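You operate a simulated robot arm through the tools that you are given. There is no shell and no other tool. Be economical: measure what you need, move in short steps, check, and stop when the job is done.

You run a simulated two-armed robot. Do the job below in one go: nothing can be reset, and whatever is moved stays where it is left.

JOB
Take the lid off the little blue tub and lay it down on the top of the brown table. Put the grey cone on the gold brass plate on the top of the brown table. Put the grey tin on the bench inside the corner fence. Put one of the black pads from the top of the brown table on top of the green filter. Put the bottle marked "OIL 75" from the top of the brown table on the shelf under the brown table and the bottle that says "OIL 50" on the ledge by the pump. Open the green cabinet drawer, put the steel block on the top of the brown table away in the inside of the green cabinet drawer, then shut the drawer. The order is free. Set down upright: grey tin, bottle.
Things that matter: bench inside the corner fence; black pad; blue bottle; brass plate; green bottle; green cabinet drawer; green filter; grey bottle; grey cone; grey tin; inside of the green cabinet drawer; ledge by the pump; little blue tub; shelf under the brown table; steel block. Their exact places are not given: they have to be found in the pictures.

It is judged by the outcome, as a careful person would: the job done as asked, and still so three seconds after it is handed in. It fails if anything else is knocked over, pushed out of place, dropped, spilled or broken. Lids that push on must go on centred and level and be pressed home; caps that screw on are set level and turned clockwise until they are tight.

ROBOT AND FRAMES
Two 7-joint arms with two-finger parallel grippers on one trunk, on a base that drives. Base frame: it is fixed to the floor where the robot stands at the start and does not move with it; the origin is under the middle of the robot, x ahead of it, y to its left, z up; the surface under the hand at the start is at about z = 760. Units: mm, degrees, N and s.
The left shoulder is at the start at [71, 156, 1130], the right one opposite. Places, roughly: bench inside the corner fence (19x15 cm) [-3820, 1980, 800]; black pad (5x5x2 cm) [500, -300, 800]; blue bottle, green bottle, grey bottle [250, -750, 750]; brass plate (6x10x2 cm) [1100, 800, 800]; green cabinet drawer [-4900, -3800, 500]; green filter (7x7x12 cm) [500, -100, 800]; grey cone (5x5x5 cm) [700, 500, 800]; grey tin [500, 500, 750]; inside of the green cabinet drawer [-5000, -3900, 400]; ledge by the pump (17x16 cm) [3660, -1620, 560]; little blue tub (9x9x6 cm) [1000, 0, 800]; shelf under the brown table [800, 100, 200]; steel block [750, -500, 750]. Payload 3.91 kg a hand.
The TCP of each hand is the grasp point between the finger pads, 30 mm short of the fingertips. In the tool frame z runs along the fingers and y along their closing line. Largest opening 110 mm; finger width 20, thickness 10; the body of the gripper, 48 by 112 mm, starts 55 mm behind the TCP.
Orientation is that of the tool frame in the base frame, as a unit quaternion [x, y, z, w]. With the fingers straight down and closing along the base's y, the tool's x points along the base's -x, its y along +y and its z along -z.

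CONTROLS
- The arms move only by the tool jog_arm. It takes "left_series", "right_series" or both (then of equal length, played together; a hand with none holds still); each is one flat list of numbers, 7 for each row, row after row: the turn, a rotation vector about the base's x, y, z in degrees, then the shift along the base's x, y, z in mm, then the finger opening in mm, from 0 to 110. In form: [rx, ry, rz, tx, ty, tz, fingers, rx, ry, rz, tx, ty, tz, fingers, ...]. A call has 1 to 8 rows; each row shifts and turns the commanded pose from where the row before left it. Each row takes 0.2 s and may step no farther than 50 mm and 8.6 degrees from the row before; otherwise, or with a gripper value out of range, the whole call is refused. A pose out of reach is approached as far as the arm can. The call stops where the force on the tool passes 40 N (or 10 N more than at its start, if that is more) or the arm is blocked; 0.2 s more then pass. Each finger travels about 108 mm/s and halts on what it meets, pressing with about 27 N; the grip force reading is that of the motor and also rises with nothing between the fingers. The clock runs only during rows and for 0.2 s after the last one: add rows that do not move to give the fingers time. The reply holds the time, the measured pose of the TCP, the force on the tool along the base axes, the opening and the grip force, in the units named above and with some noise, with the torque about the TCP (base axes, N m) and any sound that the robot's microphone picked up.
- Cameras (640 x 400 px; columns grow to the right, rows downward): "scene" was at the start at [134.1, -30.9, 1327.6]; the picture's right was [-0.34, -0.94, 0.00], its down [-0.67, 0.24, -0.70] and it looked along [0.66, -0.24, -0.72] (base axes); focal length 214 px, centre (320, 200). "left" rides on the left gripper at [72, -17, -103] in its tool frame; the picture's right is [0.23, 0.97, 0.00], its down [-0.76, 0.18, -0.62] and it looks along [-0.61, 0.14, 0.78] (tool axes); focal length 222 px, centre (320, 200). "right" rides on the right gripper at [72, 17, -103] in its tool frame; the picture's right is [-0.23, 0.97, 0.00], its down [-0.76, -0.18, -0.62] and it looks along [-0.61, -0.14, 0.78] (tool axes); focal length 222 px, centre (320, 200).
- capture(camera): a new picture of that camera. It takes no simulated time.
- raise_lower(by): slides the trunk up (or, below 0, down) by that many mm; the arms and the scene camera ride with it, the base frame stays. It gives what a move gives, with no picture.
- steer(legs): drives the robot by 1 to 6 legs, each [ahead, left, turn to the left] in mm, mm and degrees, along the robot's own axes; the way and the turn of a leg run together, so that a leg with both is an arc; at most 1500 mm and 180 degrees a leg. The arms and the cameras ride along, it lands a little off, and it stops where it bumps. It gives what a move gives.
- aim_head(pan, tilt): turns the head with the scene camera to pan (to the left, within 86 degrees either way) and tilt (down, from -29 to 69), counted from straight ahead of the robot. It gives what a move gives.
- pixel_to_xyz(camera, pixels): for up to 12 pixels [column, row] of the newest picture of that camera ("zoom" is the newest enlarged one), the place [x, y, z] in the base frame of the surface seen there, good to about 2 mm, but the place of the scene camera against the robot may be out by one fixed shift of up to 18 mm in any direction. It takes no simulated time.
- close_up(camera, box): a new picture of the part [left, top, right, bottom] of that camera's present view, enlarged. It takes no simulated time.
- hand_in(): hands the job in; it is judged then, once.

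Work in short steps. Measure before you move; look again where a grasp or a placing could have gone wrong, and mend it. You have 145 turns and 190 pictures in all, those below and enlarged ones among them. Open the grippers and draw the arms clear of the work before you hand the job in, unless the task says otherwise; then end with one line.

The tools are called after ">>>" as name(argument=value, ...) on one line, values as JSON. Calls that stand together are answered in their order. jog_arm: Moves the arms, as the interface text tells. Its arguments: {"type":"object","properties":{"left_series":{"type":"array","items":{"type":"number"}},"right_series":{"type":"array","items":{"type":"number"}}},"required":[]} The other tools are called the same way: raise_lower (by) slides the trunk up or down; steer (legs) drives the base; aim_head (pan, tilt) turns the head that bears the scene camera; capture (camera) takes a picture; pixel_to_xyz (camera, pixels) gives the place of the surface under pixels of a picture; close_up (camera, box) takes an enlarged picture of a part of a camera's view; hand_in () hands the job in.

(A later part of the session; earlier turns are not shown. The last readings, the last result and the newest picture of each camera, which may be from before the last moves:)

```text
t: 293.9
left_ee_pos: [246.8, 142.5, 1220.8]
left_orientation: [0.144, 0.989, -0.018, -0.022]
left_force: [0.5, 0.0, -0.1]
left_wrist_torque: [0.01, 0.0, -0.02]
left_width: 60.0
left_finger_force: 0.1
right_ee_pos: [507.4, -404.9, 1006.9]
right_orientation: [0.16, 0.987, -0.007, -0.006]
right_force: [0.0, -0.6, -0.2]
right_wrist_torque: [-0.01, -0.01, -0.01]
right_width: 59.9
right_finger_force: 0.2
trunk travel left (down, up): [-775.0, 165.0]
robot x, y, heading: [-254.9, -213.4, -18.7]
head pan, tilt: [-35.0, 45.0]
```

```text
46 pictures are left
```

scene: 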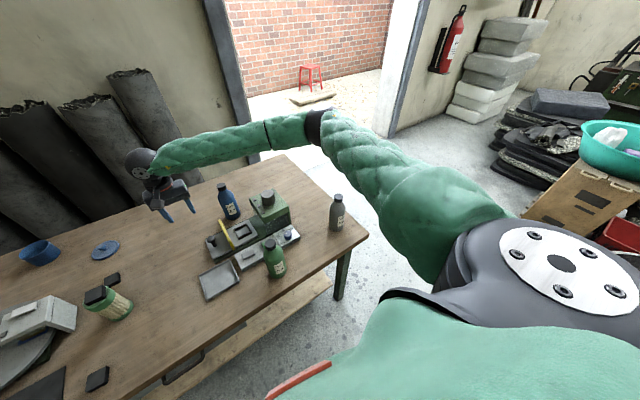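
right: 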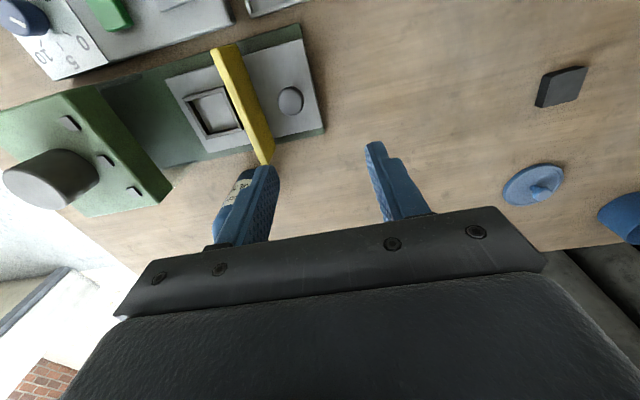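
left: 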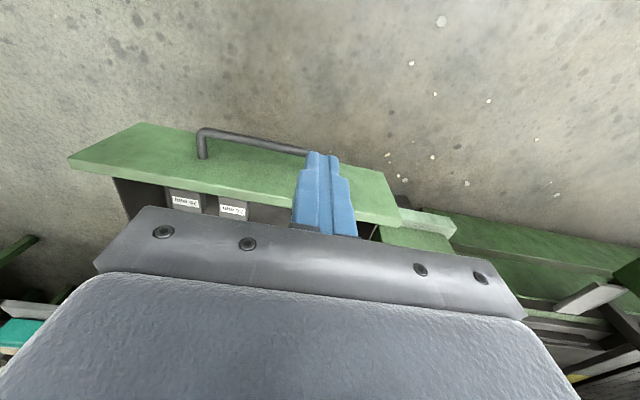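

I zoom on the three labels and measure the bottles' caps.

>>> close_up(camera="scene", box=[260, 230, 300, 285])

>>> close_up(camera="scene", box=[320, 190, 356, 236])

>>> pixel_to_xyz(camera="scene", pixels=[[269, 242], [337, 197], [221, 186], [272, 262], [275, 278], [337, 215], [265, 330], [240, 350], [310, 290], [333, 300]])

```text
7.27 times, centred on (280, 258) of scene
```

zoom: 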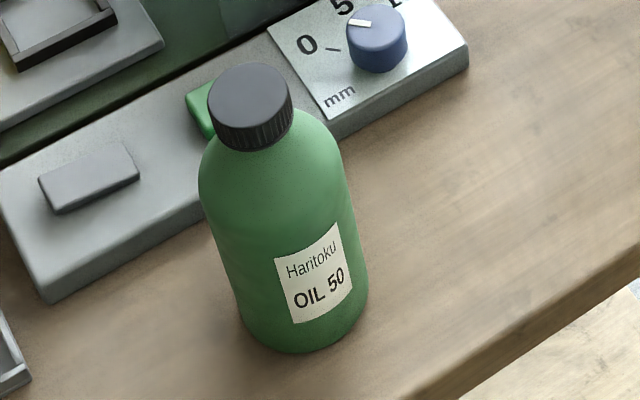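

```text
8.70 times, centred on (338, 213) of scene
```

zoom: 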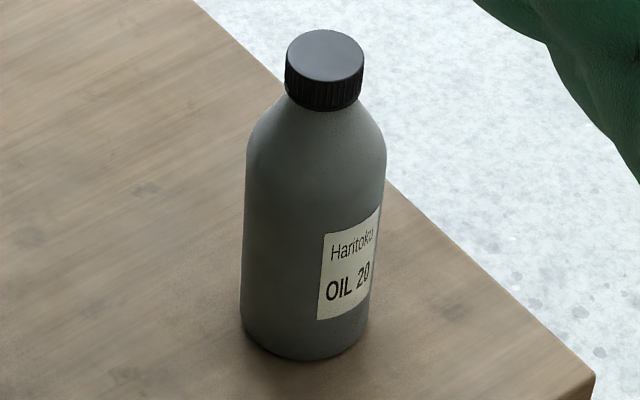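

```text
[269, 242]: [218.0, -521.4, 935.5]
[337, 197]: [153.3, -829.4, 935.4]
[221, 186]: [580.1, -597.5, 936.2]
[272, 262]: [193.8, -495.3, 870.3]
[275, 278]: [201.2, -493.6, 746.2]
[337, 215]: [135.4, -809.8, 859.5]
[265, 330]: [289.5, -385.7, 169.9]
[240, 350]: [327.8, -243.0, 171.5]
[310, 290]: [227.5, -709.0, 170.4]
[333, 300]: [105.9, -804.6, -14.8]
```

Green is "OIL 50", blue is "OIL 75" (grey is OIL 20). I'll grip blue with the hand pitched ~49° forward so it can later go under the table edge; I pitch now at a safe height and measure fixture heights.

>>> jog_arm(right_series=[-2.61, -7.755, 0, 0, -20, 10, 100, -2.61, -7.755, 0, 0, -25, 10, 100, -2.61, -7.755, 0, -2, -30, 5, 100, -2.61, -7.755, 0, -2, -30, 0, 100, -2.61, -7.755, 0, -4, -30, 0, 100, -2.61, -7.755, 0, -4, -25, 0, 100])

>>> pixel_to_xyz(camera="scene", pixels=[[268, 193], [258, 205], [285, 212], [225, 228], [217, 225], [229, 208], [240, 206], [300, 300], [328, 280], [180, 370]])

>>> capture(camera="right")

```text
t: 295.4
left_ee_pos: [247.7, 141.9, 1221.4]
left_orientation: [0.145, 0.989, -0.016, -0.02]
left_force: [-1.0, -0.1, -0.3]
left_wrist_torque: [0.02, -0.04, 0.0]
left_width: 59.8
left_finger_force: 0.0
right_ee_pos: [495.0, -563.9, 1033.4]
right_orientation: [0.149, 0.899, -0.075, 0.405]
right_force: [0.0, 0.1, -0.3]
right_wrist_torque: [0.01, 0.01, -0.01]
right_width: 99.9
right_finger_force: 0.1
trunk travel left (down, up): [-775.0, 165.0]
robot x, y, heading: [-251.0, -215.6, -18.6]
head pan, tilt: [-35.0, 45.0]
```

```text
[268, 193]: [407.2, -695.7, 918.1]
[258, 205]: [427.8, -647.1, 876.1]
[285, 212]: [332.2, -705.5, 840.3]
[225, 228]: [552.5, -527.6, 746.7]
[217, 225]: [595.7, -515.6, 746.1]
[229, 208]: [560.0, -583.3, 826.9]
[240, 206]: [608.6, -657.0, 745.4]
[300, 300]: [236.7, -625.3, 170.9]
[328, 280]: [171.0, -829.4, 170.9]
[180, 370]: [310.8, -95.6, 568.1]
```

```text
43 pictures are left
```

right: 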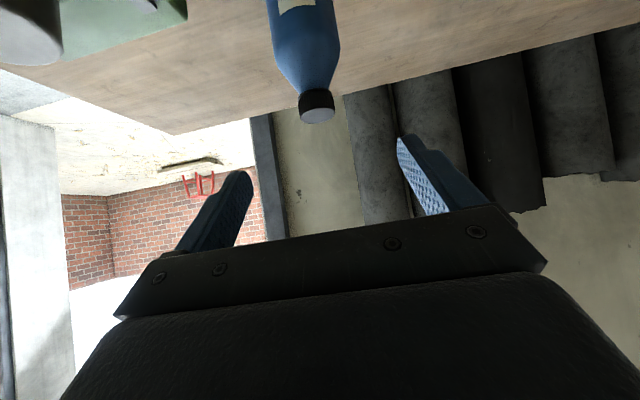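

Hand pitch 48.7°. Motor lies 40 mm to the right of the path. I lower and approach along the finger direction to the blue bottle's axis at z≈865 and close.

>>> jog_arm(right_series=[0, 0, 0, 0, 0, -45, 100, 0, 0, 0, 0, -1, -44, 100, 0, 0, 0, 28.7, -9.6, -26.3, 100, 0, 0, 0, 28.7, -9.6, -26.3, 100, 0, 0, 0, 27.7, -9.6, -26.3, 100, 0, 0, 0, 0, 0, 0, 55, 0, 0, 0, 0, 0, 0, 55, 0, 0, 0, 0, 0, 0, 55])

>>> capture(camera="right")

>>> capture(camera="scene")

```text
t: 297.1
left_ee_pos: [248.6, 141.6, 1221.3]
left_orientation: [0.145, 0.989, -0.016, -0.02]
left_force: [0.8, -0.1, 0.0]
left_wrist_torque: [-0.02, -0.01, 0.01]
left_width: 60.3
left_finger_force: 0.0
right_ee_pos: [581.2, -595.0, 861.5]
right_orientation: [0.149, 0.9, -0.075, 0.403]
right_force: [-0.5, -0.3, -0.1]
right_wrist_torque: [0.07, 0.02, 0.02]
right_width: 67.7
right_finger_force: 26.6
trunk travel left (down, up): [-775.0, 165.0]
robot x, y, heading: [-252.2, -215.0, -18.9]
head pan, tilt: [-35.0, 45.0]
```

```text
42 pictures are left
```

right: 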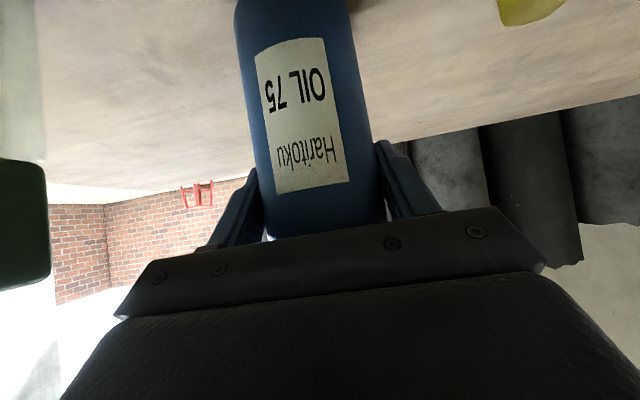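

```text
41 pictures are left
```

scene: 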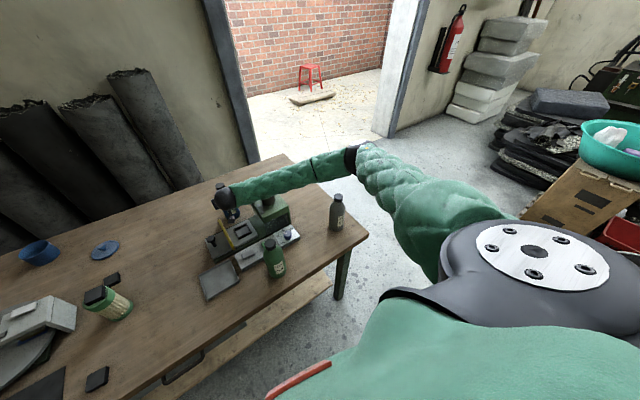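

Gripped (67.7 mm); bottle bottom is 101 mm below the TCP. I lift 240 mm, back off 560 mm, lower the trunk, and look under the table.

>>> jog_arm(right_series=[0, 0, 0, 0, 0, 20, 55, 0, 0, 0, 0, 0, 45, 55, 0, 0, 0, 0, 0, 45, 55, 0, 0, 0, 0, 0, 45, 55, 0, 0, 0, 0, 0, 45, 55, 0, 0, 0, 0, 0, 42, 55])

>>> steer(legs=[[-580, 0, 0]])

>>> raise_lower(by=-400)

>>> raise_lower(by=-370)

>>> aim_head(pan=-15, tilt=30)

>>> capture(camera="scene")

>>> capture(camera="right")

```text
t: 298.6
left_ee_pos: [248.1, 142.1, 1219.6]
left_orientation: [0.145, 0.989, -0.017, -0.021]
left_force: [-0.5, -0.4, 0.6]
left_wrist_torque: [-0.03, -0.03, 0.02]
left_width: 60.4
left_finger_force: 0.1
right_ee_pos: [579.2, -593.8, 1106.7]
right_orientation: [0.149, 0.9, -0.075, 0.403]
right_force: [-0.4, 0.0, -5.9]
right_wrist_torque: [0.0, 0.01, 0.02]
right_width: 67.9
right_finger_force: 26.5
trunk travel left (down, up): [-775.0, 165.0]
robot x, y, heading: [-254.4, -214.7, -18.5]
head pan, tilt: [-35.0, 45.0]
```

```text
t: 301.8
left_ee_pos: [-298.9, 327.3, 1220.7]
left_orientation: [0.146, 0.989, -0.016, -0.021]
left_force: [-0.4, -1.2, -0.7]
left_wrist_torque: [-0.04, 0.02, 0.02]
left_width: 60.0
left_finger_force: 0.1
right_ee_pos: [33.2, -408.9, 1105.8]
right_orientation: [0.149, 0.9, -0.075, 0.403]
right_force: [-0.1, -0.1, -4.7]
right_wrist_torque: [0.03, 0.0, 0.0]
right_width: 67.4
right_finger_force: 27.4
trunk travel left (down, up): [-775.0, 165.0]
robot x, y, heading: [-803.9, -31.3, -18.4]
head pan, tilt: [-35.0, 45.0]
```

```text
t: 305.7
left_ee_pos: [-298.0, 328.6, 819.8]
left_orientation: [0.146, 0.989, -0.017, -0.021]
left_force: [-0.6, 0.5, -0.5]
left_wrist_torque: [-0.04, -0.03, -0.02]
left_width: 60.0
left_finger_force: 0.0
right_ee_pos: [32.0, -409.1, 705.8]
right_orientation: [0.149, 0.9, -0.074, 0.404]
right_force: [0.6, -0.1, -5.1]
right_wrist_torque: [-0.01, 0.02, 0.0]
right_width: 67.9
right_finger_force: 26.8
trunk travel left (down, up): [-375.0, 565.0]
robot x, y, heading: [-801.1, -29.9, -18.5]
head pan, tilt: [-35.0, 45.0]
```

```text
t: 309.2
left_ee_pos: [-299.3, 327.8, 450.8]
left_orientation: [0.145, 0.989, -0.017, -0.021]
left_force: [0.1, -0.4, -0.4]
left_wrist_torque: [0.01, 0.01, 0.02]
left_width: 60.1
left_finger_force: 0.0
right_ee_pos: [31.0, -410.6, 334.1]
right_orientation: [0.149, 0.9, -0.075, 0.403]
right_force: [-0.3, 0.3, -4.0]
right_wrist_torque: [0.02, 0.02, -0.02]
right_width: 67.9
right_finger_force: 26.8
trunk travel left (down, up): [-5.0, 935.0]
robot x, y, heading: [-798.7, -28.0, -18.4]
head pan, tilt: [-35.0, 45.0]
```

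```text
t: 310.1
left_ee_pos: [-300.3, 327.0, 449.8]
left_orientation: [0.145, 0.989, -0.016, -0.021]
left_force: [0.5, 0.8, 0.1]
left_wrist_torque: [0.0, -0.01, -0.01]
left_width: 59.9
left_finger_force: 0.1
right_ee_pos: [32.3, -409.5, 334.9]
right_orientation: [0.149, 0.9, -0.075, 0.404]
right_force: [-0.9, -0.2, -4.6]
right_wrist_torque: [0.03, -0.01, 0.0]
right_width: 67.6
right_finger_force: 27.0
trunk travel left (down, up): [-5.0, 935.0]
robot x, y, heading: [-800.5, -30.2, -18.9]
head pan, tilt: [-15.0, 30.0]
```

```text
40 pictures are left
```

scene: 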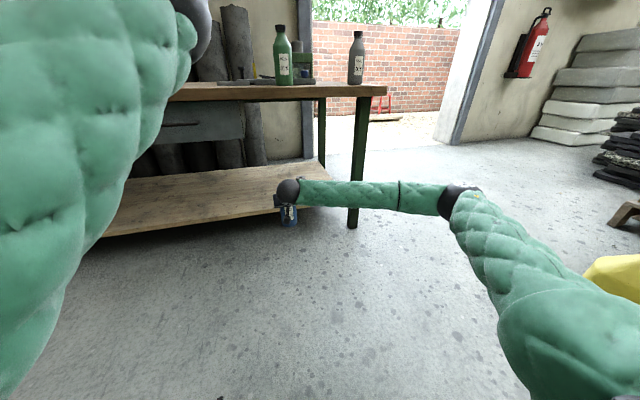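

```text
39 pictures are left
```

right: 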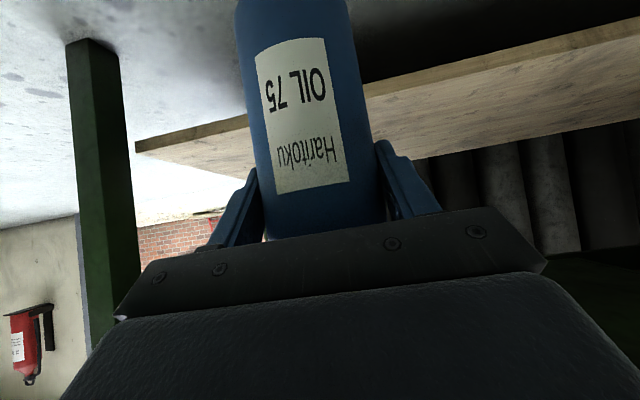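

The shelf's front edge runs from (136,148) to (640,20) in the right view; I measure it, the right end and the leg.

>>> pixel_to_xyz(camera="right", pixels=[[140, 152], [200, 138], [400, 88], [450, 110], [560, 60], [200, 155], [100, 150], [420, 130]])

>>> pixel_to_xyz(camera="scene", pixels=[[200, 217], [250, 208], [180, 200], [200, 140], [250, 85], [357, 150]])

```text
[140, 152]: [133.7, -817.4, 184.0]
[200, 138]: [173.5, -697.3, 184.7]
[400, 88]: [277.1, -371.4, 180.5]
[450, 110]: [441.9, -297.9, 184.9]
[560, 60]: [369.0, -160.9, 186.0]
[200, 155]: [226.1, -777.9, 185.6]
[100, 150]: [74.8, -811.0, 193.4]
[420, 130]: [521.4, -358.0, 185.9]
```

```text
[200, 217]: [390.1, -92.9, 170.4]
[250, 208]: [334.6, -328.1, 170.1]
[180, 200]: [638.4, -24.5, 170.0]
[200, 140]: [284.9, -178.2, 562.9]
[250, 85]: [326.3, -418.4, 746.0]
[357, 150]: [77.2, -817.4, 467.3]
```

Shelf edge is at n≈382, top 185. I drive 300 mm ahead (bottle to n≈460) and lower it 47 mm toward the shelf.

>>> steer(legs=[[300, 0, 0]])

>>> jog_arm(right_series=[0, 0, 0, 0, 0, -25, 55, 0, 0, 0, 0, 0, -15, 55, 0, 0, 0, 0, 0, -5, 55, 0, 0, 0, 0, 0, -2.5, 55])

>>> capture(camera="right")

>>> capture(camera="scene")

```text
t: 312.1
left_ee_pos: [-16.0, 232.0, 450.8]
left_orientation: [0.145, 0.989, -0.016, -0.022]
left_force: [-0.5, -0.2, -0.5]
left_wrist_torque: [0.01, -0.03, 0.0]
left_width: 60.1
left_finger_force: 0.0
right_ee_pos: [316.9, -504.6, 335.2]
right_orientation: [0.148, 0.9, -0.074, 0.404]
right_force: [0.1, 0.1, -5.1]
right_wrist_torque: [0.0, 0.01, -0.04]
right_width: 67.3
right_finger_force: 26.7
trunk travel left (down, up): [-5.0, 935.0]
robot x, y, heading: [-517.2, -129.1, -18.5]
head pan, tilt: [-15.0, 30.0]
```

```text
t: 313.1
left_ee_pos: [-15.7, 233.4, 450.9]
left_orientation: [0.145, 0.989, -0.017, -0.021]
left_force: [-0.2, 0.1, -0.8]
left_wrist_torque: [0.01, -0.01, -0.05]
left_width: 60.0
left_finger_force: 0.1
right_ee_pos: [317.3, -504.3, 288.5]
right_orientation: [0.148, 0.9, -0.075, 0.404]
right_force: [-0.4, -0.7, -3.2]
right_wrist_torque: [0.0, -0.03, -0.02]
right_width: 67.7
right_finger_force: 26.8
trunk travel left (down, up): [-5.0, 935.0]
robot x, y, heading: [-516.2, -123.8, -18.5]
head pan, tilt: [-15.0, 30.0]
```

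```text
38 pictures are left
```

right: 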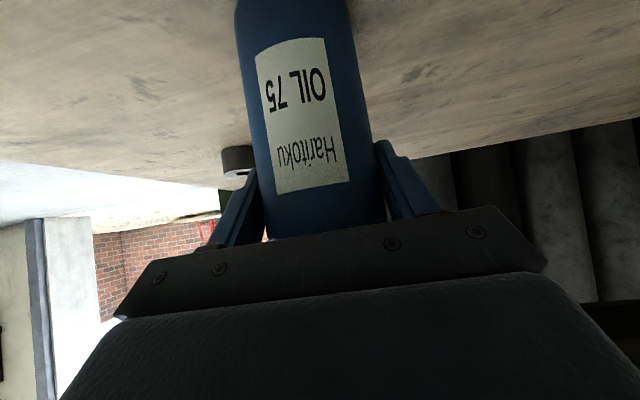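

```text
37 pictures are left
```

scene: 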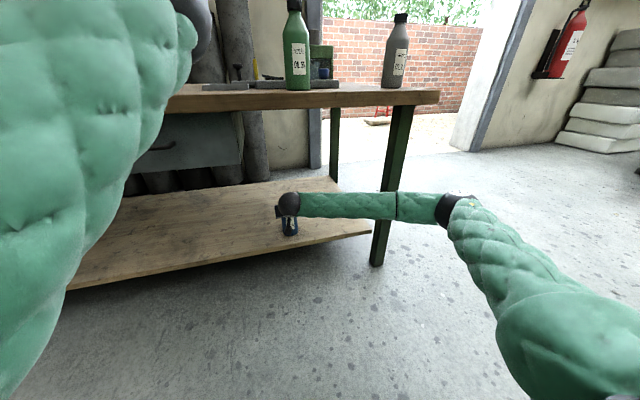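

The bottle is over the shelf at n≈461, almost touching. I lower 2.5 mm, open, and withdraw backward along the finger direction, then look.

>>> jog_arm(right_series=[0, 0, 0, 0, 0, -1.5, 55, 0, 0, 0, 0, 0, -1, 55, 0, 0, 0, 0, 0, 0, 90, 0, 0, 0, 0, 0, 0, 100, 0, 0, 0, -25, 8.5, 15, 100, 0, 0, 0, -30, 10, 20, 100, 0, 0, 0, -35, 12, 20, 100, 0, 0, 0, -40, 13, 10, 100])

>>> capture(camera="right")

```text
t: 314.9
left_ee_pos: [-17.9, 233.1, 450.0]
left_orientation: [0.144, 0.989, -0.017, -0.022]
left_force: [0.1, -0.3, 0.3]
left_wrist_torque: [0.0, -0.03, 0.03]
left_width: 60.1
left_finger_force: 0.1
right_ee_pos: [187.4, -459.1, 349.8]
right_orientation: [0.148, 0.9, -0.073, 0.403]
right_force: [-0.1, -0.1, -0.4]
right_wrist_torque: [-0.01, -0.01, 0.02]
right_width: 99.9
right_finger_force: 0.0
trunk travel left (down, up): [-5.0, 935.0]
robot x, y, heading: [-516.8, -125.8, -18.5]
head pan, tilt: [-15.0, 30.0]
```

```text
36 pictures are left
```

right: 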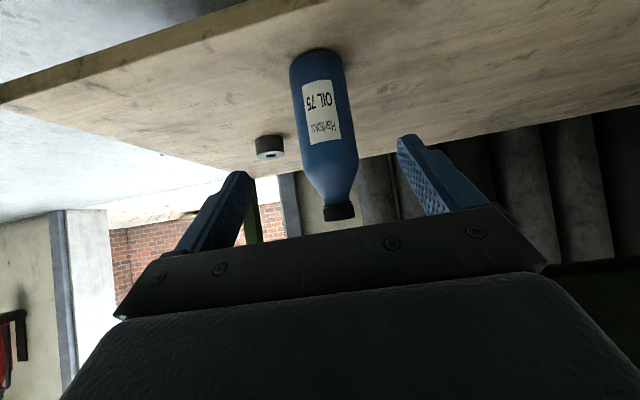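

Blue bottle stands on the shelf. Now green: I back off 330 (and 48 right), raise the trunk 515 so the pitched hand is at z≈865.

>>> steer(legs=[[-330, -48, 0]])

>>> raise_lower(by=400)

>>> raise_lower(by=115)

>>> aim_head(pan=-15, tilt=20)

>>> capture(camera="scene")

>>> pixel_to_xyz(camera="right", pixels=[[322, 120], [338, 210]])

>>> capture(camera="right")

```text
t: 317.1
left_ee_pos: [-346.2, 294.0, 450.8]
left_orientation: [0.143, 0.989, -0.016, -0.021]
left_force: [0.5, 0.1, 0.8]
left_wrist_torque: [0.02, -0.02, 0.0]
left_width: 60.0
left_finger_force: 0.1
right_ee_pos: [-138.9, -396.7, 351.5]
right_orientation: [0.146, 0.9, -0.073, 0.403]
right_force: [-0.3, 0.9, -0.4]
right_wrist_torque: [0.01, 0.01, 0.0]
right_width: 100.0
right_finger_force: 0.1
trunk travel left (down, up): [-5.0, 935.0]
robot x, y, heading: [-842.3, -66.7, -18.3]
head pan, tilt: [-15.0, 30.0]
```

```text
t: 320.9
left_ee_pos: [-346.3, 294.2, 851.1]
left_orientation: [0.142, 0.99, -0.017, -0.02]
left_force: [0.3, 0.9, -0.4]
left_wrist_torque: [0.02, -0.02, 0.0]
left_width: 60.1
left_finger_force: 0.0
right_ee_pos: [-138.8, -396.3, 750.6]
right_orientation: [0.146, 0.9, -0.073, 0.404]
right_force: [0.4, -0.2, 0.8]
right_wrist_torque: [0.03, 0.0, -0.02]
right_width: 100.1
right_finger_force: 0.0
trunk travel left (down, up): [-405.0, 535.0]
robot x, y, heading: [-845.8, -69.7, -18.3]
head pan, tilt: [-15.0, 30.0]
```

```text
t: 322.4
left_ee_pos: [-345.9, 293.6, 965.4]
left_orientation: [0.142, 0.989, -0.017, -0.021]
left_force: [1.0, 0.3, 0.5]
left_wrist_torque: [0.03, -0.03, 0.02]
left_width: 60.1
left_finger_force: 0.1
right_ee_pos: [-137.3, -395.9, 864.9]
right_orientation: [0.147, 0.9, -0.074, 0.403]
right_force: [-0.7, 0.5, -0.2]
right_wrist_torque: [0.04, -0.01, 0.02]
right_width: 99.6
right_finger_force: 0.0
trunk travel left (down, up): [-520.0, 420.0]
robot x, y, heading: [-844.3, -65.6, -18.2]
head pan, tilt: [-15.0, 30.0]
```

```text
t: 323.1
left_ee_pos: [-345.9, 294.7, 965.7]
left_orientation: [0.142, 0.99, -0.016, -0.02]
left_force: [-0.6, 0.1, -0.5]
left_wrist_torque: [-0.02, 0.02, -0.01]
left_width: 60.1
left_finger_force: 0.1
right_ee_pos: [-138.8, -397.2, 864.7]
right_orientation: [0.146, 0.9, -0.074, 0.403]
right_force: [0.1, -0.6, -0.9]
right_wrist_torque: [-0.04, -0.02, 0.04]
right_width: 100.1
right_finger_force: 0.0
trunk travel left (down, up): [-520.0, 420.0]
robot x, y, heading: [-846.0, -69.0, -18.1]
head pan, tilt: [-15.0, 20.0]
```

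```text
35 pictures are left
```

scene: 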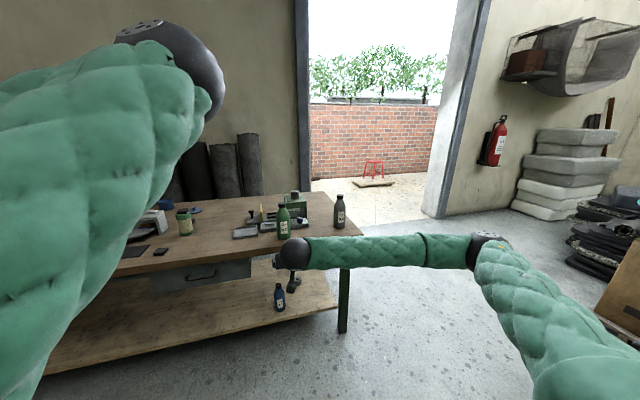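

```text
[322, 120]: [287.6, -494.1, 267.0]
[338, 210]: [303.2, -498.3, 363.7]
```

```text
34 pictures are left
```

right: 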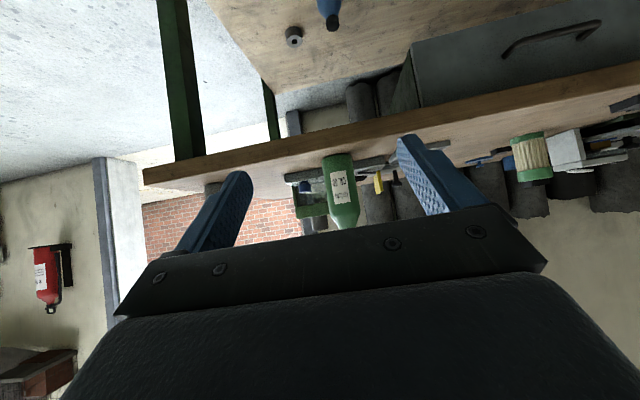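

Green bottle is 376 mm straight ahead of the hand. I drive 280, then reach 96 mm more and close.

>>> steer(legs=[[280, -4, 0]])

>>> jog_arm(right_series=[0, 0, 0, 30, -10, 0, 100, 0, 0, 0, 30, -10, 0, 100, 0, 0, 0, 30, -10, 0, 100, 0, 0, 0, 0, 0, 0, 55, 0, 0, 0, 0, 0, 0, 55, 0, 0, 0, 0, 0, 0, 55])

>>> capture(camera="right")

```text
t: 325.1
left_ee_pos: [-78.8, 201.5, 964.9]
left_orientation: [0.142, 0.99, -0.017, -0.021]
left_force: [0.6, 0.2, 0.6]
left_wrist_torque: [0.0, 0.04, -0.05]
left_width: 60.2
left_finger_force: 0.1
right_ee_pos: [126.6, -488.4, 864.0]
right_orientation: [0.146, 0.9, -0.073, 0.404]
right_force: [0.7, -0.7, 0.0]
right_wrist_torque: [0.04, 0.03, 0.03]
right_width: 100.3
right_finger_force: 0.0
trunk travel left (down, up): [-520.0, 420.0]
robot x, y, heading: [-581.2, -161.3, -18.4]
head pan, tilt: [-15.0, 20.0]
```

```text
t: 326.5
left_ee_pos: [-80.8, 202.9, 963.9]
left_orientation: [0.142, 0.989, -0.016, -0.021]
left_force: [0.0, -0.3, -0.6]
left_wrist_torque: [0.05, 0.0, 0.04]
left_width: 59.8
left_finger_force: 0.0
right_ee_pos: [216.4, -519.2, 866.2]
right_orientation: [0.147, 0.9, -0.074, 0.403]
right_force: [1.3, -1.8, 1.1]
right_wrist_torque: [-0.19, -0.37, -0.04]
right_width: 67.9
right_finger_force: 26.8
trunk travel left (down, up): [-520.0, 420.0]
robot x, y, heading: [-575.3, -161.5, -18.4]
head pan, tilt: [-15.0, 20.0]
```

```text
33 pictures are left
```

right: 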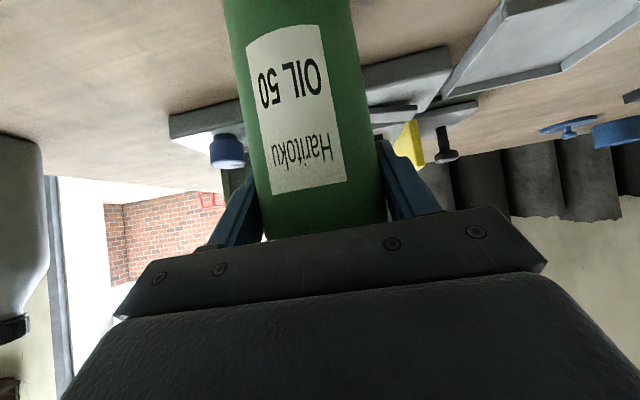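

OIL 50 is gripped. I lift it, back off 350 mm, and look right/outside to plan the way through the door.

>>> jog_arm(right_series=[0, 0, 0, 0, 0, 15, 55, 0, 0, 0, 0, 0, 40, 55, 0, 0, 0, 0, 0, 40, 55])

>>> steer(legs=[[-350, 0, 0]])

>>> aim_head(pan=-70, tilt=30)

>>> capture(camera="scene")

>>> pixel_to_xyz(camera="scene", pixels=[[30, 250], [100, 250], [200, 250], [320, 260], [420, 280], [500, 300], [580, 330], [90, 170], [170, 190], [60, 130], [30, 180], [240, 200]])

```text
t: 327.3
left_ee_pos: [-81.0, 203.0, 965.4]
left_orientation: [0.142, 0.989, -0.017, -0.022]
left_force: [0.0, 0.0, -0.1]
left_wrist_torque: [0.01, 0.02, 0.0]
left_width: 60.0
left_finger_force: 0.0
right_ee_pos: [215.8, -518.0, 960.3]
right_orientation: [0.146, 0.9, -0.074, 0.403]
right_force: [-1.0, 0.3, -6.1]
right_wrist_torque: [0.0, 0.01, 0.0]
right_width: 67.5
right_finger_force: 26.8
trunk travel left (down, up): [-520.0, 420.0]
robot x, y, heading: [-579.0, -160.8, -18.6]
head pan, tilt: [-15.0, 20.0]
```

```text
t: 329.5
left_ee_pos: [-412.8, 312.2, 965.6]
left_orientation: [0.14, 0.99, -0.016, -0.02]
left_force: [-0.4, 1.1, -0.1]
left_wrist_torque: [0.03, 0.0, -0.02]
left_width: 60.0
left_finger_force: 0.0
right_ee_pos: [-112.6, -407.1, 960.3]
right_orientation: [0.146, 0.9, -0.073, 0.404]
right_force: [-0.8, 1.3, -5.1]
right_wrist_torque: [-0.01, -0.02, 0.03]
right_width: 67.8
right_finger_force: 26.5
trunk travel left (down, up): [-520.0, 420.0]
robot x, y, heading: [-907.5, -45.5, -18.3]
head pan, tilt: [-15.0, 20.0]
```

```text
t: 330.8
left_ee_pos: [-411.9, 312.4, 966.0]
left_orientation: [0.14, 0.99, -0.017, -0.02]
left_force: [0.5, -0.9, -0.3]
left_wrist_torque: [-0.01, -0.01, 0.0]
left_width: 60.0
left_finger_force: 0.1
right_ee_pos: [-111.2, -408.2, 960.1]
right_orientation: [0.145, 0.901, -0.072, 0.403]
right_force: [-0.9, 0.2, -4.6]
right_wrist_torque: [0.0, 0.01, -0.03]
right_width: 67.8
right_finger_force: 27.0
trunk travel left (down, up): [-520.0, 420.0]
robot x, y, heading: [-909.5, -47.9, -18.0]
head pan, tilt: [-70.0, 30.0]
```

```text
32 pictures are left
```

scene: 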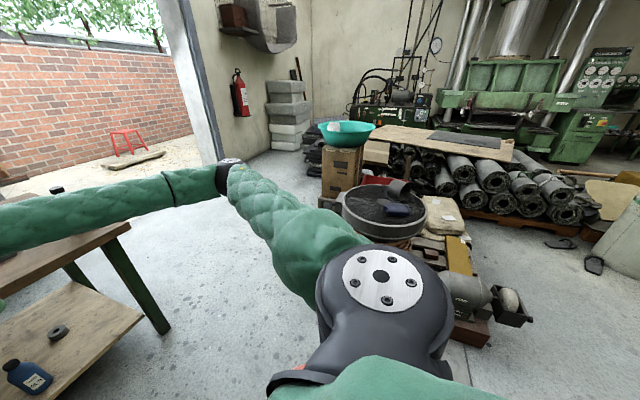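

```text
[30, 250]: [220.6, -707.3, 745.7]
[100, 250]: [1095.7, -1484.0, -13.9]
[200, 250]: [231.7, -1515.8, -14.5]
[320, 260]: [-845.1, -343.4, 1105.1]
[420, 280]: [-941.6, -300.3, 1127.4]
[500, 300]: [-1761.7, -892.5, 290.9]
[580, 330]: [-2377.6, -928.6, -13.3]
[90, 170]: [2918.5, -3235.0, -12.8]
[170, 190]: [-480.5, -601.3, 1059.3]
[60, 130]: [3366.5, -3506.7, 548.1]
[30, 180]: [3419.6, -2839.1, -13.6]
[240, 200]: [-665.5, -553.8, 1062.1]
```

Path: around the table's right end (u≈-1080), then through the door opening (u −750…−2600) at u≈-1500. I raise the trunk 100 mm and drive, then look left in the yard for the ledge.

>>> raise_lower(by=100)

>>> steer(legs=[[448, -700, 0], [700, -50, 0], [700, -420, 0], [1100, 0, 0]])

>>> aim_head(pan=0, tilt=20)

>>> capture(camera="scene")

>>> aim_head(pan=60, tilt=20)

>>> capture(camera="scene")

```text
t: 332.1
left_ee_pos: [-411.2, 312.3, 1065.3]
left_orientation: [0.14, 0.99, -0.017, -0.021]
left_force: [0.5, 0.7, -0.9]
left_wrist_torque: [0.01, -0.02, 0.02]
left_width: 60.2
left_finger_force: 0.0
right_ee_pos: [-111.1, -407.3, 1061.4]
right_orientation: [0.144, 0.9, -0.073, 0.404]
right_force: [0.7, 0.0, -6.3]
right_wrist_torque: [-0.01, -0.01, -0.02]
right_width: 67.8
right_finger_force: 27.0
trunk travel left (down, up): [-620.0, 320.0]
robot x, y, heading: [-913.2, -48.5, -18.3]
head pan, tilt: [-70.0, 30.0]
```

```text
t: 349.1
left_ee_pos: [2030.0, -1693.1, 1066.3]
left_orientation: [0.139, 0.99, -0.016, -0.021]
left_force: [0.4, 0.5, 0.6]
left_wrist_torque: [-0.02, 0.02, 0.02]
left_width: 60.1
left_finger_force: 0.0
right_ee_pos: [2332.1, -2411.7, 1060.5]
right_orientation: [0.143, 0.9, -0.072, 0.405]
right_force: [1.2, 0.0, -4.0]
right_wrist_torque: [-0.01, -0.01, 0.0]
right_width: 67.5
right_finger_force: 27.3
trunk travel left (down, up): [-620.0, 320.0]
robot x, y, heading: [1537.6, -2055.7, -18.1]
head pan, tilt: [-70.0, 30.0]
```

```text
t: 350.5
left_ee_pos: [2029.0, -1692.9, 1065.4]
left_orientation: [0.139, 0.99, -0.016, -0.02]
left_force: [0.2, 0.8, 0.0]
left_wrist_torque: [0.0, 0.03, 0.01]
left_width: 60.0
left_finger_force: 0.1
right_ee_pos: [2332.1, -2412.5, 1059.6]
right_orientation: [0.142, 0.901, -0.071, 0.403]
right_force: [0.5, 0.1, -4.3]
right_wrist_torque: [-0.03, -0.04, -0.01]
right_width: 67.8
right_finger_force: 26.7
trunk travel left (down, up): [-620.0, 320.0]
robot x, y, heading: [1534.2, -2058.5, -17.7]
head pan, tilt: [0.0, 20.0]
```

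```text
31 pictures are left
```

scene: 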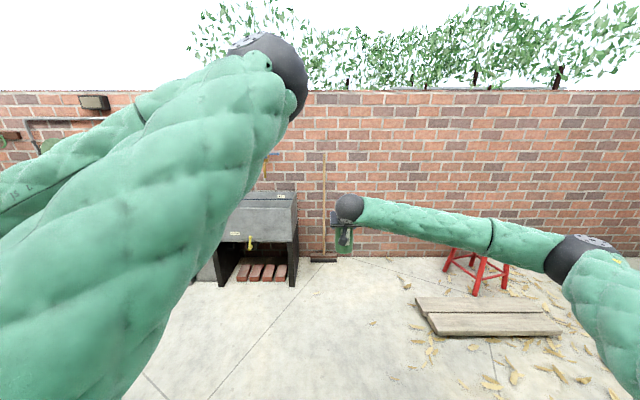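

```text
t: 351.8
left_ee_pos: [2029.3, -1694.1, 1065.9]
left_orientation: [0.139, 0.99, -0.016, -0.021]
left_force: [0.7, -0.2, 0.0]
left_wrist_torque: [0.05, -0.04, 0.02]
left_width: 59.9
left_finger_force: 0.1
right_ee_pos: [2332.1, -2412.0, 1060.5]
right_orientation: [0.142, 0.901, -0.072, 0.404]
right_force: [0.4, -0.6, -5.2]
right_wrist_torque: [0.01, -0.03, -0.01]
right_width: 68.0
right_finger_force: 27.0
trunk travel left (down, up): [-620.0, 320.0]
robot x, y, heading: [1532.4, -2057.1, -17.8]
head pan, tilt: [60.0, 20.0]
```

```text
30 pictures are left
```

scene: 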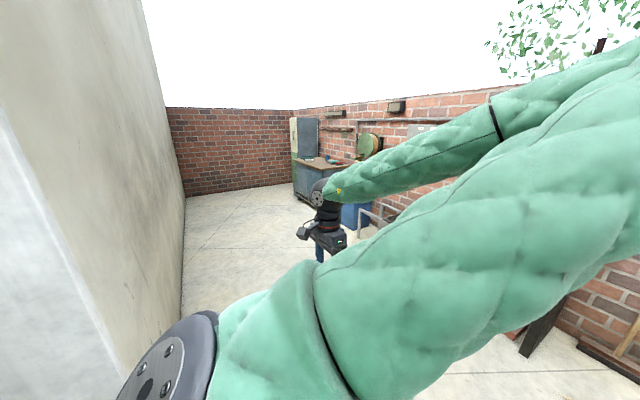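

I'm in the yard. I measure what is visible to the left (blue box (355,215), rail (370,222), bench (325,175)).

>>> pixel_to_xyz(camera="scene", pixels=[[355, 216], [370, 228], [362, 212], [325, 163], [300, 195], [540, 330], [368, 145], [345, 225], [250, 250], [440, 300]])

>>> aim_head(pan=86, tilt=20)

>>> steer(legs=[[0, 700, 0]])

>>> aim_head(pan=5, tilt=25)

>>> capture(camera="scene")

>>> capture(camera="left")

```text
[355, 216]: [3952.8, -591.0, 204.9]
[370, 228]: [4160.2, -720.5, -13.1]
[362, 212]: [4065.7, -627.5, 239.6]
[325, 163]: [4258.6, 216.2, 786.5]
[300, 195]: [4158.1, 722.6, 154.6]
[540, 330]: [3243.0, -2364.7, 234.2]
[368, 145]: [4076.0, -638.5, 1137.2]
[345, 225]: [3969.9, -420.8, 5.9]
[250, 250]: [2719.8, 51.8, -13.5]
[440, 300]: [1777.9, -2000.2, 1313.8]
```

```text
t: 352.7
left_ee_pos: [2029.2, -1692.5, 1065.8]
left_orientation: [0.139, 0.99, -0.016, -0.021]
left_force: [0.1, -0.2, 0.3]
left_wrist_torque: [0.02, 0.02, -0.03]
left_width: 60.0
left_finger_force: 0.2
right_ee_pos: [2331.9, -2412.9, 1060.7]
right_orientation: [0.143, 0.901, -0.071, 0.404]
right_force: [-0.7, 0.9, -5.4]
right_wrist_torque: [0.03, -0.03, 0.0]
right_width: 67.8
right_finger_force: 27.5
trunk travel left (down, up): [-620.0, 320.0]
robot x, y, heading: [1530.7, -2060.3, -17.7]
head pan, tilt: [85.9, 20.0]
```

```text
t: 355.4
left_ee_pos: [2200.8, -1314.0, 1074.6]
left_orientation: [0.153, 0.988, -0.019, -0.01]
left_force: [-1.8, 1.3, 1.1]
left_wrist_torque: [-0.03, -0.03, 0.02]
left_width: 60.1
left_finger_force: 0.1
right_ee_pos: [2481.0, -2040.2, 1081.5]
right_orientation: [0.157, 0.893, -0.08, 0.414]
right_force: [-1.3, 0.4, -3.2]
right_wrist_torque: [0.06, 0.04, 0.01]
right_width: 68.1
right_finger_force: 26.6
trunk travel left (down, up): [-620.0, 320.0]
robot x, y, heading: [1714.9, -1666.5, -20.0]
head pan, tilt: [85.9, 20.0]
stopped in leg 1: the robot was blocked; the commanded pose is now the measured one
```

```text
t: 356.9
left_ee_pos: [2213.1, -1316.1, 1069.0]
left_orientation: [0.154, 0.988, -0.018, -0.015]
left_force: [0.2, -0.3, -0.1]
left_wrist_torque: [0.01, 0.02, 0.03]
left_width: 59.9
left_finger_force: 0.0
right_ee_pos: [2494.3, -2043.3, 1070.3]
right_orientation: [0.156, 0.896, -0.079, 0.408]
right_force: [0.1, 0.2, -4.1]
right_wrist_torque: [0.0, 0.0, 0.05]
right_width: 67.6
right_finger_force: 27.1
trunk travel left (down, up): [-620.0, 320.0]
robot x, y, heading: [1713.9, -1672.0, -19.4]
head pan, tilt: [5.0, 25.0]
```

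```text
29 pictures are left
```

scene: 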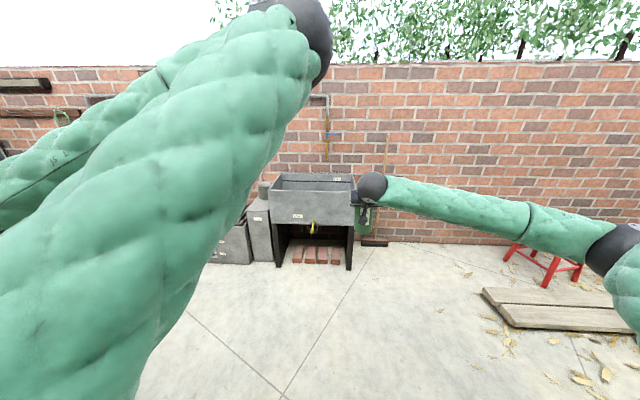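

```text
28 pictures are left
```

left: 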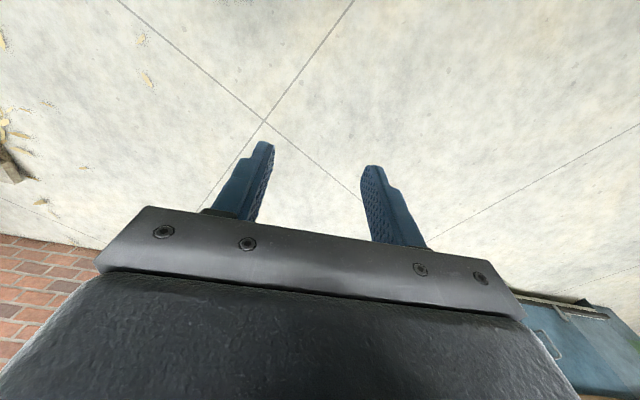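

The base touched the outer wall; I go forward 350 before continuing left, stopping about 200 mm short of the ledge, then look.

>>> steer(legs=[[350, 0, 1], [380, 755, 0]])

>>> aim_head(pan=-8, tilt=35)

>>> capture(camera="scene")

>>> capture(camera="right")

```text
t: 363.3
left_ee_pos: [3144.5, -836.2, 1067.6]
left_orientation: [0.148, 0.989, -0.018, -0.016]
left_force: [-0.9, 0.0, 0.1]
left_wrist_torque: [0.02, -0.03, -0.03]
left_width: 60.2
left_finger_force: 0.1
right_ee_pos: [3431.1, -1560.3, 1070.0]
right_orientation: [0.151, 0.898, -0.076, 0.407]
right_force: [0.2, 0.4, -5.1]
right_wrist_torque: [0.01, -0.02, 0.0]
right_width: 67.6
right_finger_force: 26.8
trunk travel left (down, up): [-620.0, 320.0]
robot x, y, heading: [2648.5, -1197.4, -19.3]
head pan, tilt: [5.0, 25.0]
```

```text
t: 364.0
left_ee_pos: [3143.3, -837.1, 1068.3]
left_orientation: [0.148, 0.989, -0.018, -0.016]
left_force: [0.9, 0.9, -1.0]
left_wrist_torque: [0.03, 0.04, 0.0]
left_width: 60.0
left_finger_force: 0.0
right_ee_pos: [3431.7, -1561.6, 1069.8]
right_orientation: [0.152, 0.897, -0.076, 0.408]
right_force: [-0.2, 0.2, -5.3]
right_wrist_torque: [0.01, -0.04, 0.04]
right_width: 67.5
right_finger_force: 27.2
trunk travel left (down, up): [-620.0, 320.0]
robot x, y, heading: [2649.6, -1193.3, -19.2]
head pan, tilt: [-8.0, 35.0]
```

```text
27 pictures are left
```

scene: 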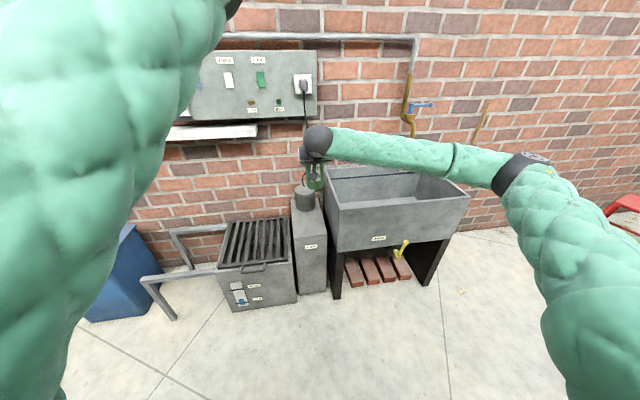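

```text
26 pictures are left
```

right: 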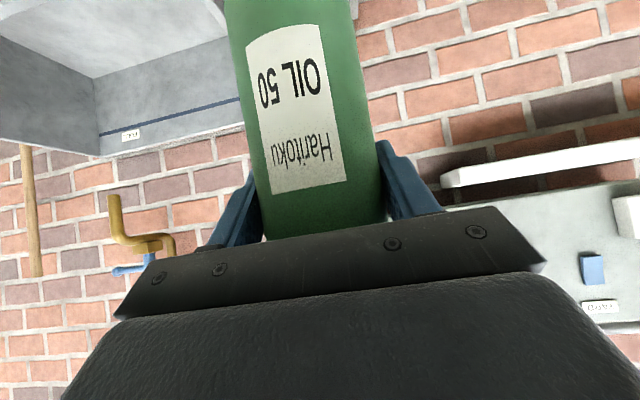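

The pedestal with the pump cylinder stands at (308,225), left of the sink; its flat top in front is the ledge. I enlarge and measure.

>>> close_up(camera="scene", box=[270, 160, 350, 300])

>>> pixel_to_xyz(camera="scene", pixels=[[307, 225], [297, 235], [322, 233], [292, 205], [319, 205], [304, 196], [305, 208], [310, 260], [328, 170], [255, 222], [335, 195], [308, 215]])

```text
2.86 times, centred on (310, 230) of scene
```

zoom: 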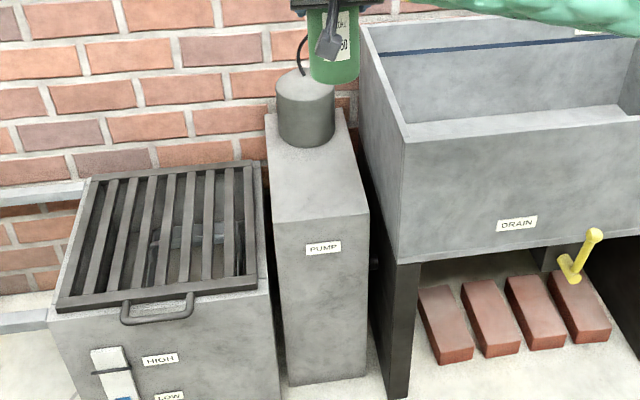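

```text
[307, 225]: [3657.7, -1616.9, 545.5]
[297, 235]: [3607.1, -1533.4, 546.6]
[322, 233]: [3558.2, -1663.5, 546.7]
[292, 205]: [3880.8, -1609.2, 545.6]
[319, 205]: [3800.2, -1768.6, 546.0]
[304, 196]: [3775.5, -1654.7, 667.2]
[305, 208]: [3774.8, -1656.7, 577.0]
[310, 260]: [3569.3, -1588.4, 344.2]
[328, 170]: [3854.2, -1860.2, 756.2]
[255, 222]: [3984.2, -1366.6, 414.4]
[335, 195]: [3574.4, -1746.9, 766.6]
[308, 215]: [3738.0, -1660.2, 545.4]
```

Ledge centre ≈(3662,-1622), top ≈561; pump cylinder behind at (3775,-1657). I lower the trunk 390 mm (bottle bottom ≈574) and drive 190 ahead, 18 left, then check.

>>> raise_lower(by=-390)

>>> steer(legs=[[190, 18, 0]])

>>> capture(camera="scene")

>>> capture(camera="right")

```text
t: 367.8
left_ee_pos: [3143.8, -836.2, 678.4]
left_orientation: [0.148, 0.989, -0.018, -0.015]
left_force: [0.8, 0.1, -0.8]
left_wrist_torque: [0.01, 0.0, 0.01]
left_width: 60.0
left_finger_force: 0.1
right_ee_pos: [3432.6, -1561.7, 681.0]
right_orientation: [0.153, 0.897, -0.077, 0.407]
right_force: [0.5, 0.6, -4.9]
right_wrist_torque: [0.05, -0.04, -0.02]
right_width: 67.7
right_finger_force: 27.5
trunk travel left (down, up): [-230.0, 710.0]
robot x, y, heading: [2648.1, -1192.3, -19.1]
head pan, tilt: [-8.0, 35.0]
```

```text
t: 369.3
left_ee_pos: [3330.5, -880.8, 679.6]
left_orientation: [0.148, 0.989, -0.018, -0.016]
left_force: [-0.1, 1.1, -0.4]
left_wrist_torque: [0.03, 0.02, 0.03]
left_width: 60.0
left_finger_force: 0.0
right_ee_pos: [3618.4, -1605.6, 679.5]
right_orientation: [0.152, 0.897, -0.077, 0.408]
right_force: [0.1, -0.6, -5.2]
right_wrist_torque: [-0.03, -0.03, -0.02]
right_width: 67.9
right_finger_force: 26.9
trunk travel left (down, up): [-230.0, 710.0]
robot x, y, heading: [2840.1, -1241.4, -18.8]
head pan, tilt: [-8.0, 35.0]
```

```text
24 pictures are left
```

scene: 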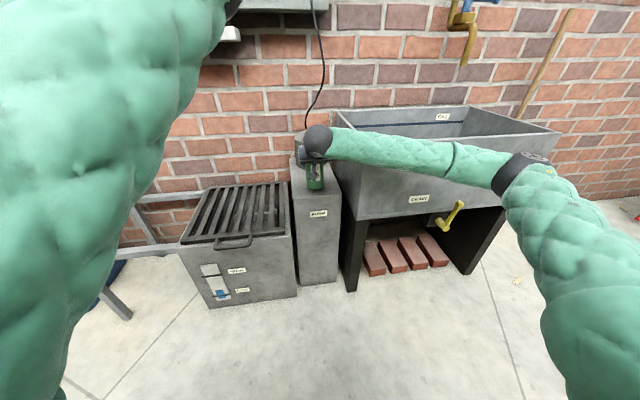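

```text
23 pictures are left
```

right: 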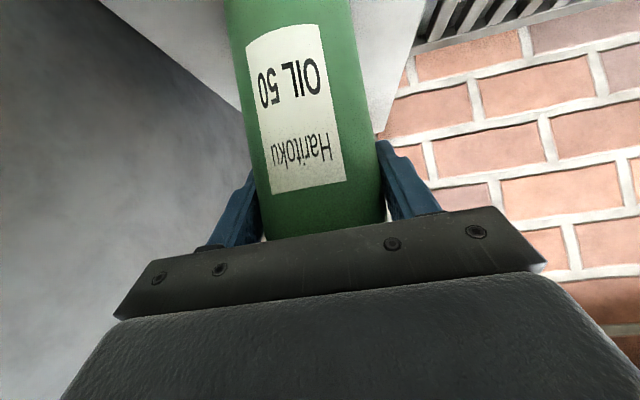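

I measure the ledge's edges in the right view to centre the bottle sideways.

>>> pixel_to_xyz(camera="right", pixels=[[180, 50], [232, 98], [405, 50], [385, 110], [395, 70], [215, 60], [375, 60]])

```text
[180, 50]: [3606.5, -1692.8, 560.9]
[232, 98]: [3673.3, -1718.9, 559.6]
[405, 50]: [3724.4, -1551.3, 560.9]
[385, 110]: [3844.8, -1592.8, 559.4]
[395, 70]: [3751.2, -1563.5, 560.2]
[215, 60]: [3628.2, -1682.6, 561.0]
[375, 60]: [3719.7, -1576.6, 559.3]
```

Ledge spans u −465…−292 at z 560.5. I move the bottle (50,-18) to its centre and lower 13 mm.

>>> jog_arm(right_series=[0, 0, 0, 25, -9.2, 0, 55, 0, 0, 0, 25, -9.2, 0, 55, 0, 0, 0, 0, 0, -7, 55, 0, 0, 0, 0, 0, -3, 55, 0, 0, 0, 0, 0, -2, 55])

>>> capture(camera="right")

>>> close_up(camera="scene", box=[270, 110, 370, 240])

```text
t: 370.5
left_ee_pos: [3321.4, -877.6, 683.0]
left_orientation: [0.148, 0.989, -0.021, -0.009]
left_force: [-0.6, 0.6, 0.5]
left_wrist_torque: [-0.02, -0.05, 0.01]
left_width: 59.8
left_finger_force: 0.0
right_ee_pos: [3656.8, -1616.1, 688.4]
right_orientation: [0.148, 0.893, -0.077, 0.418]
right_force: [-0.9, 0.1, -4.6]
right_wrist_torque: [0.01, -0.03, 0.01]
right_width: 67.8
right_finger_force: 27.3
trunk travel left (down, up): [-230.0, 710.0]
robot x, y, heading: [2836.1, -1239.9, -19.0]
head pan, tilt: [-8.0, 35.0]
```

```text
22 pictures are left
```

right: 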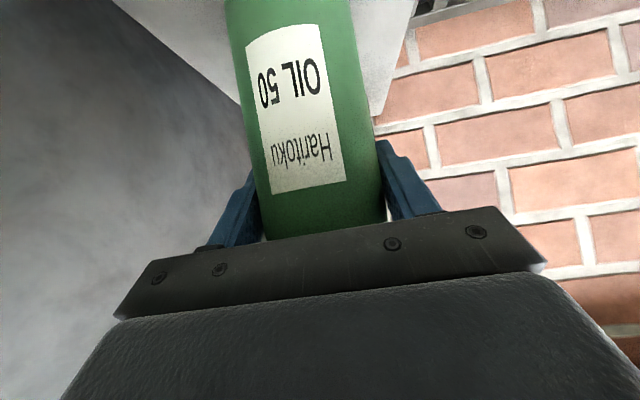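

```text
3.08 times, centred on (320, 175) of scene
```

zoom: 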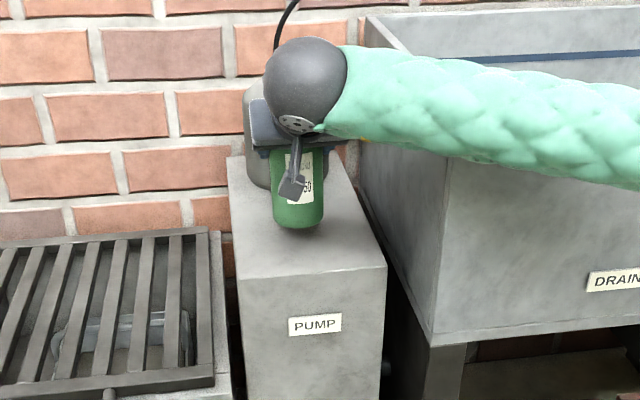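

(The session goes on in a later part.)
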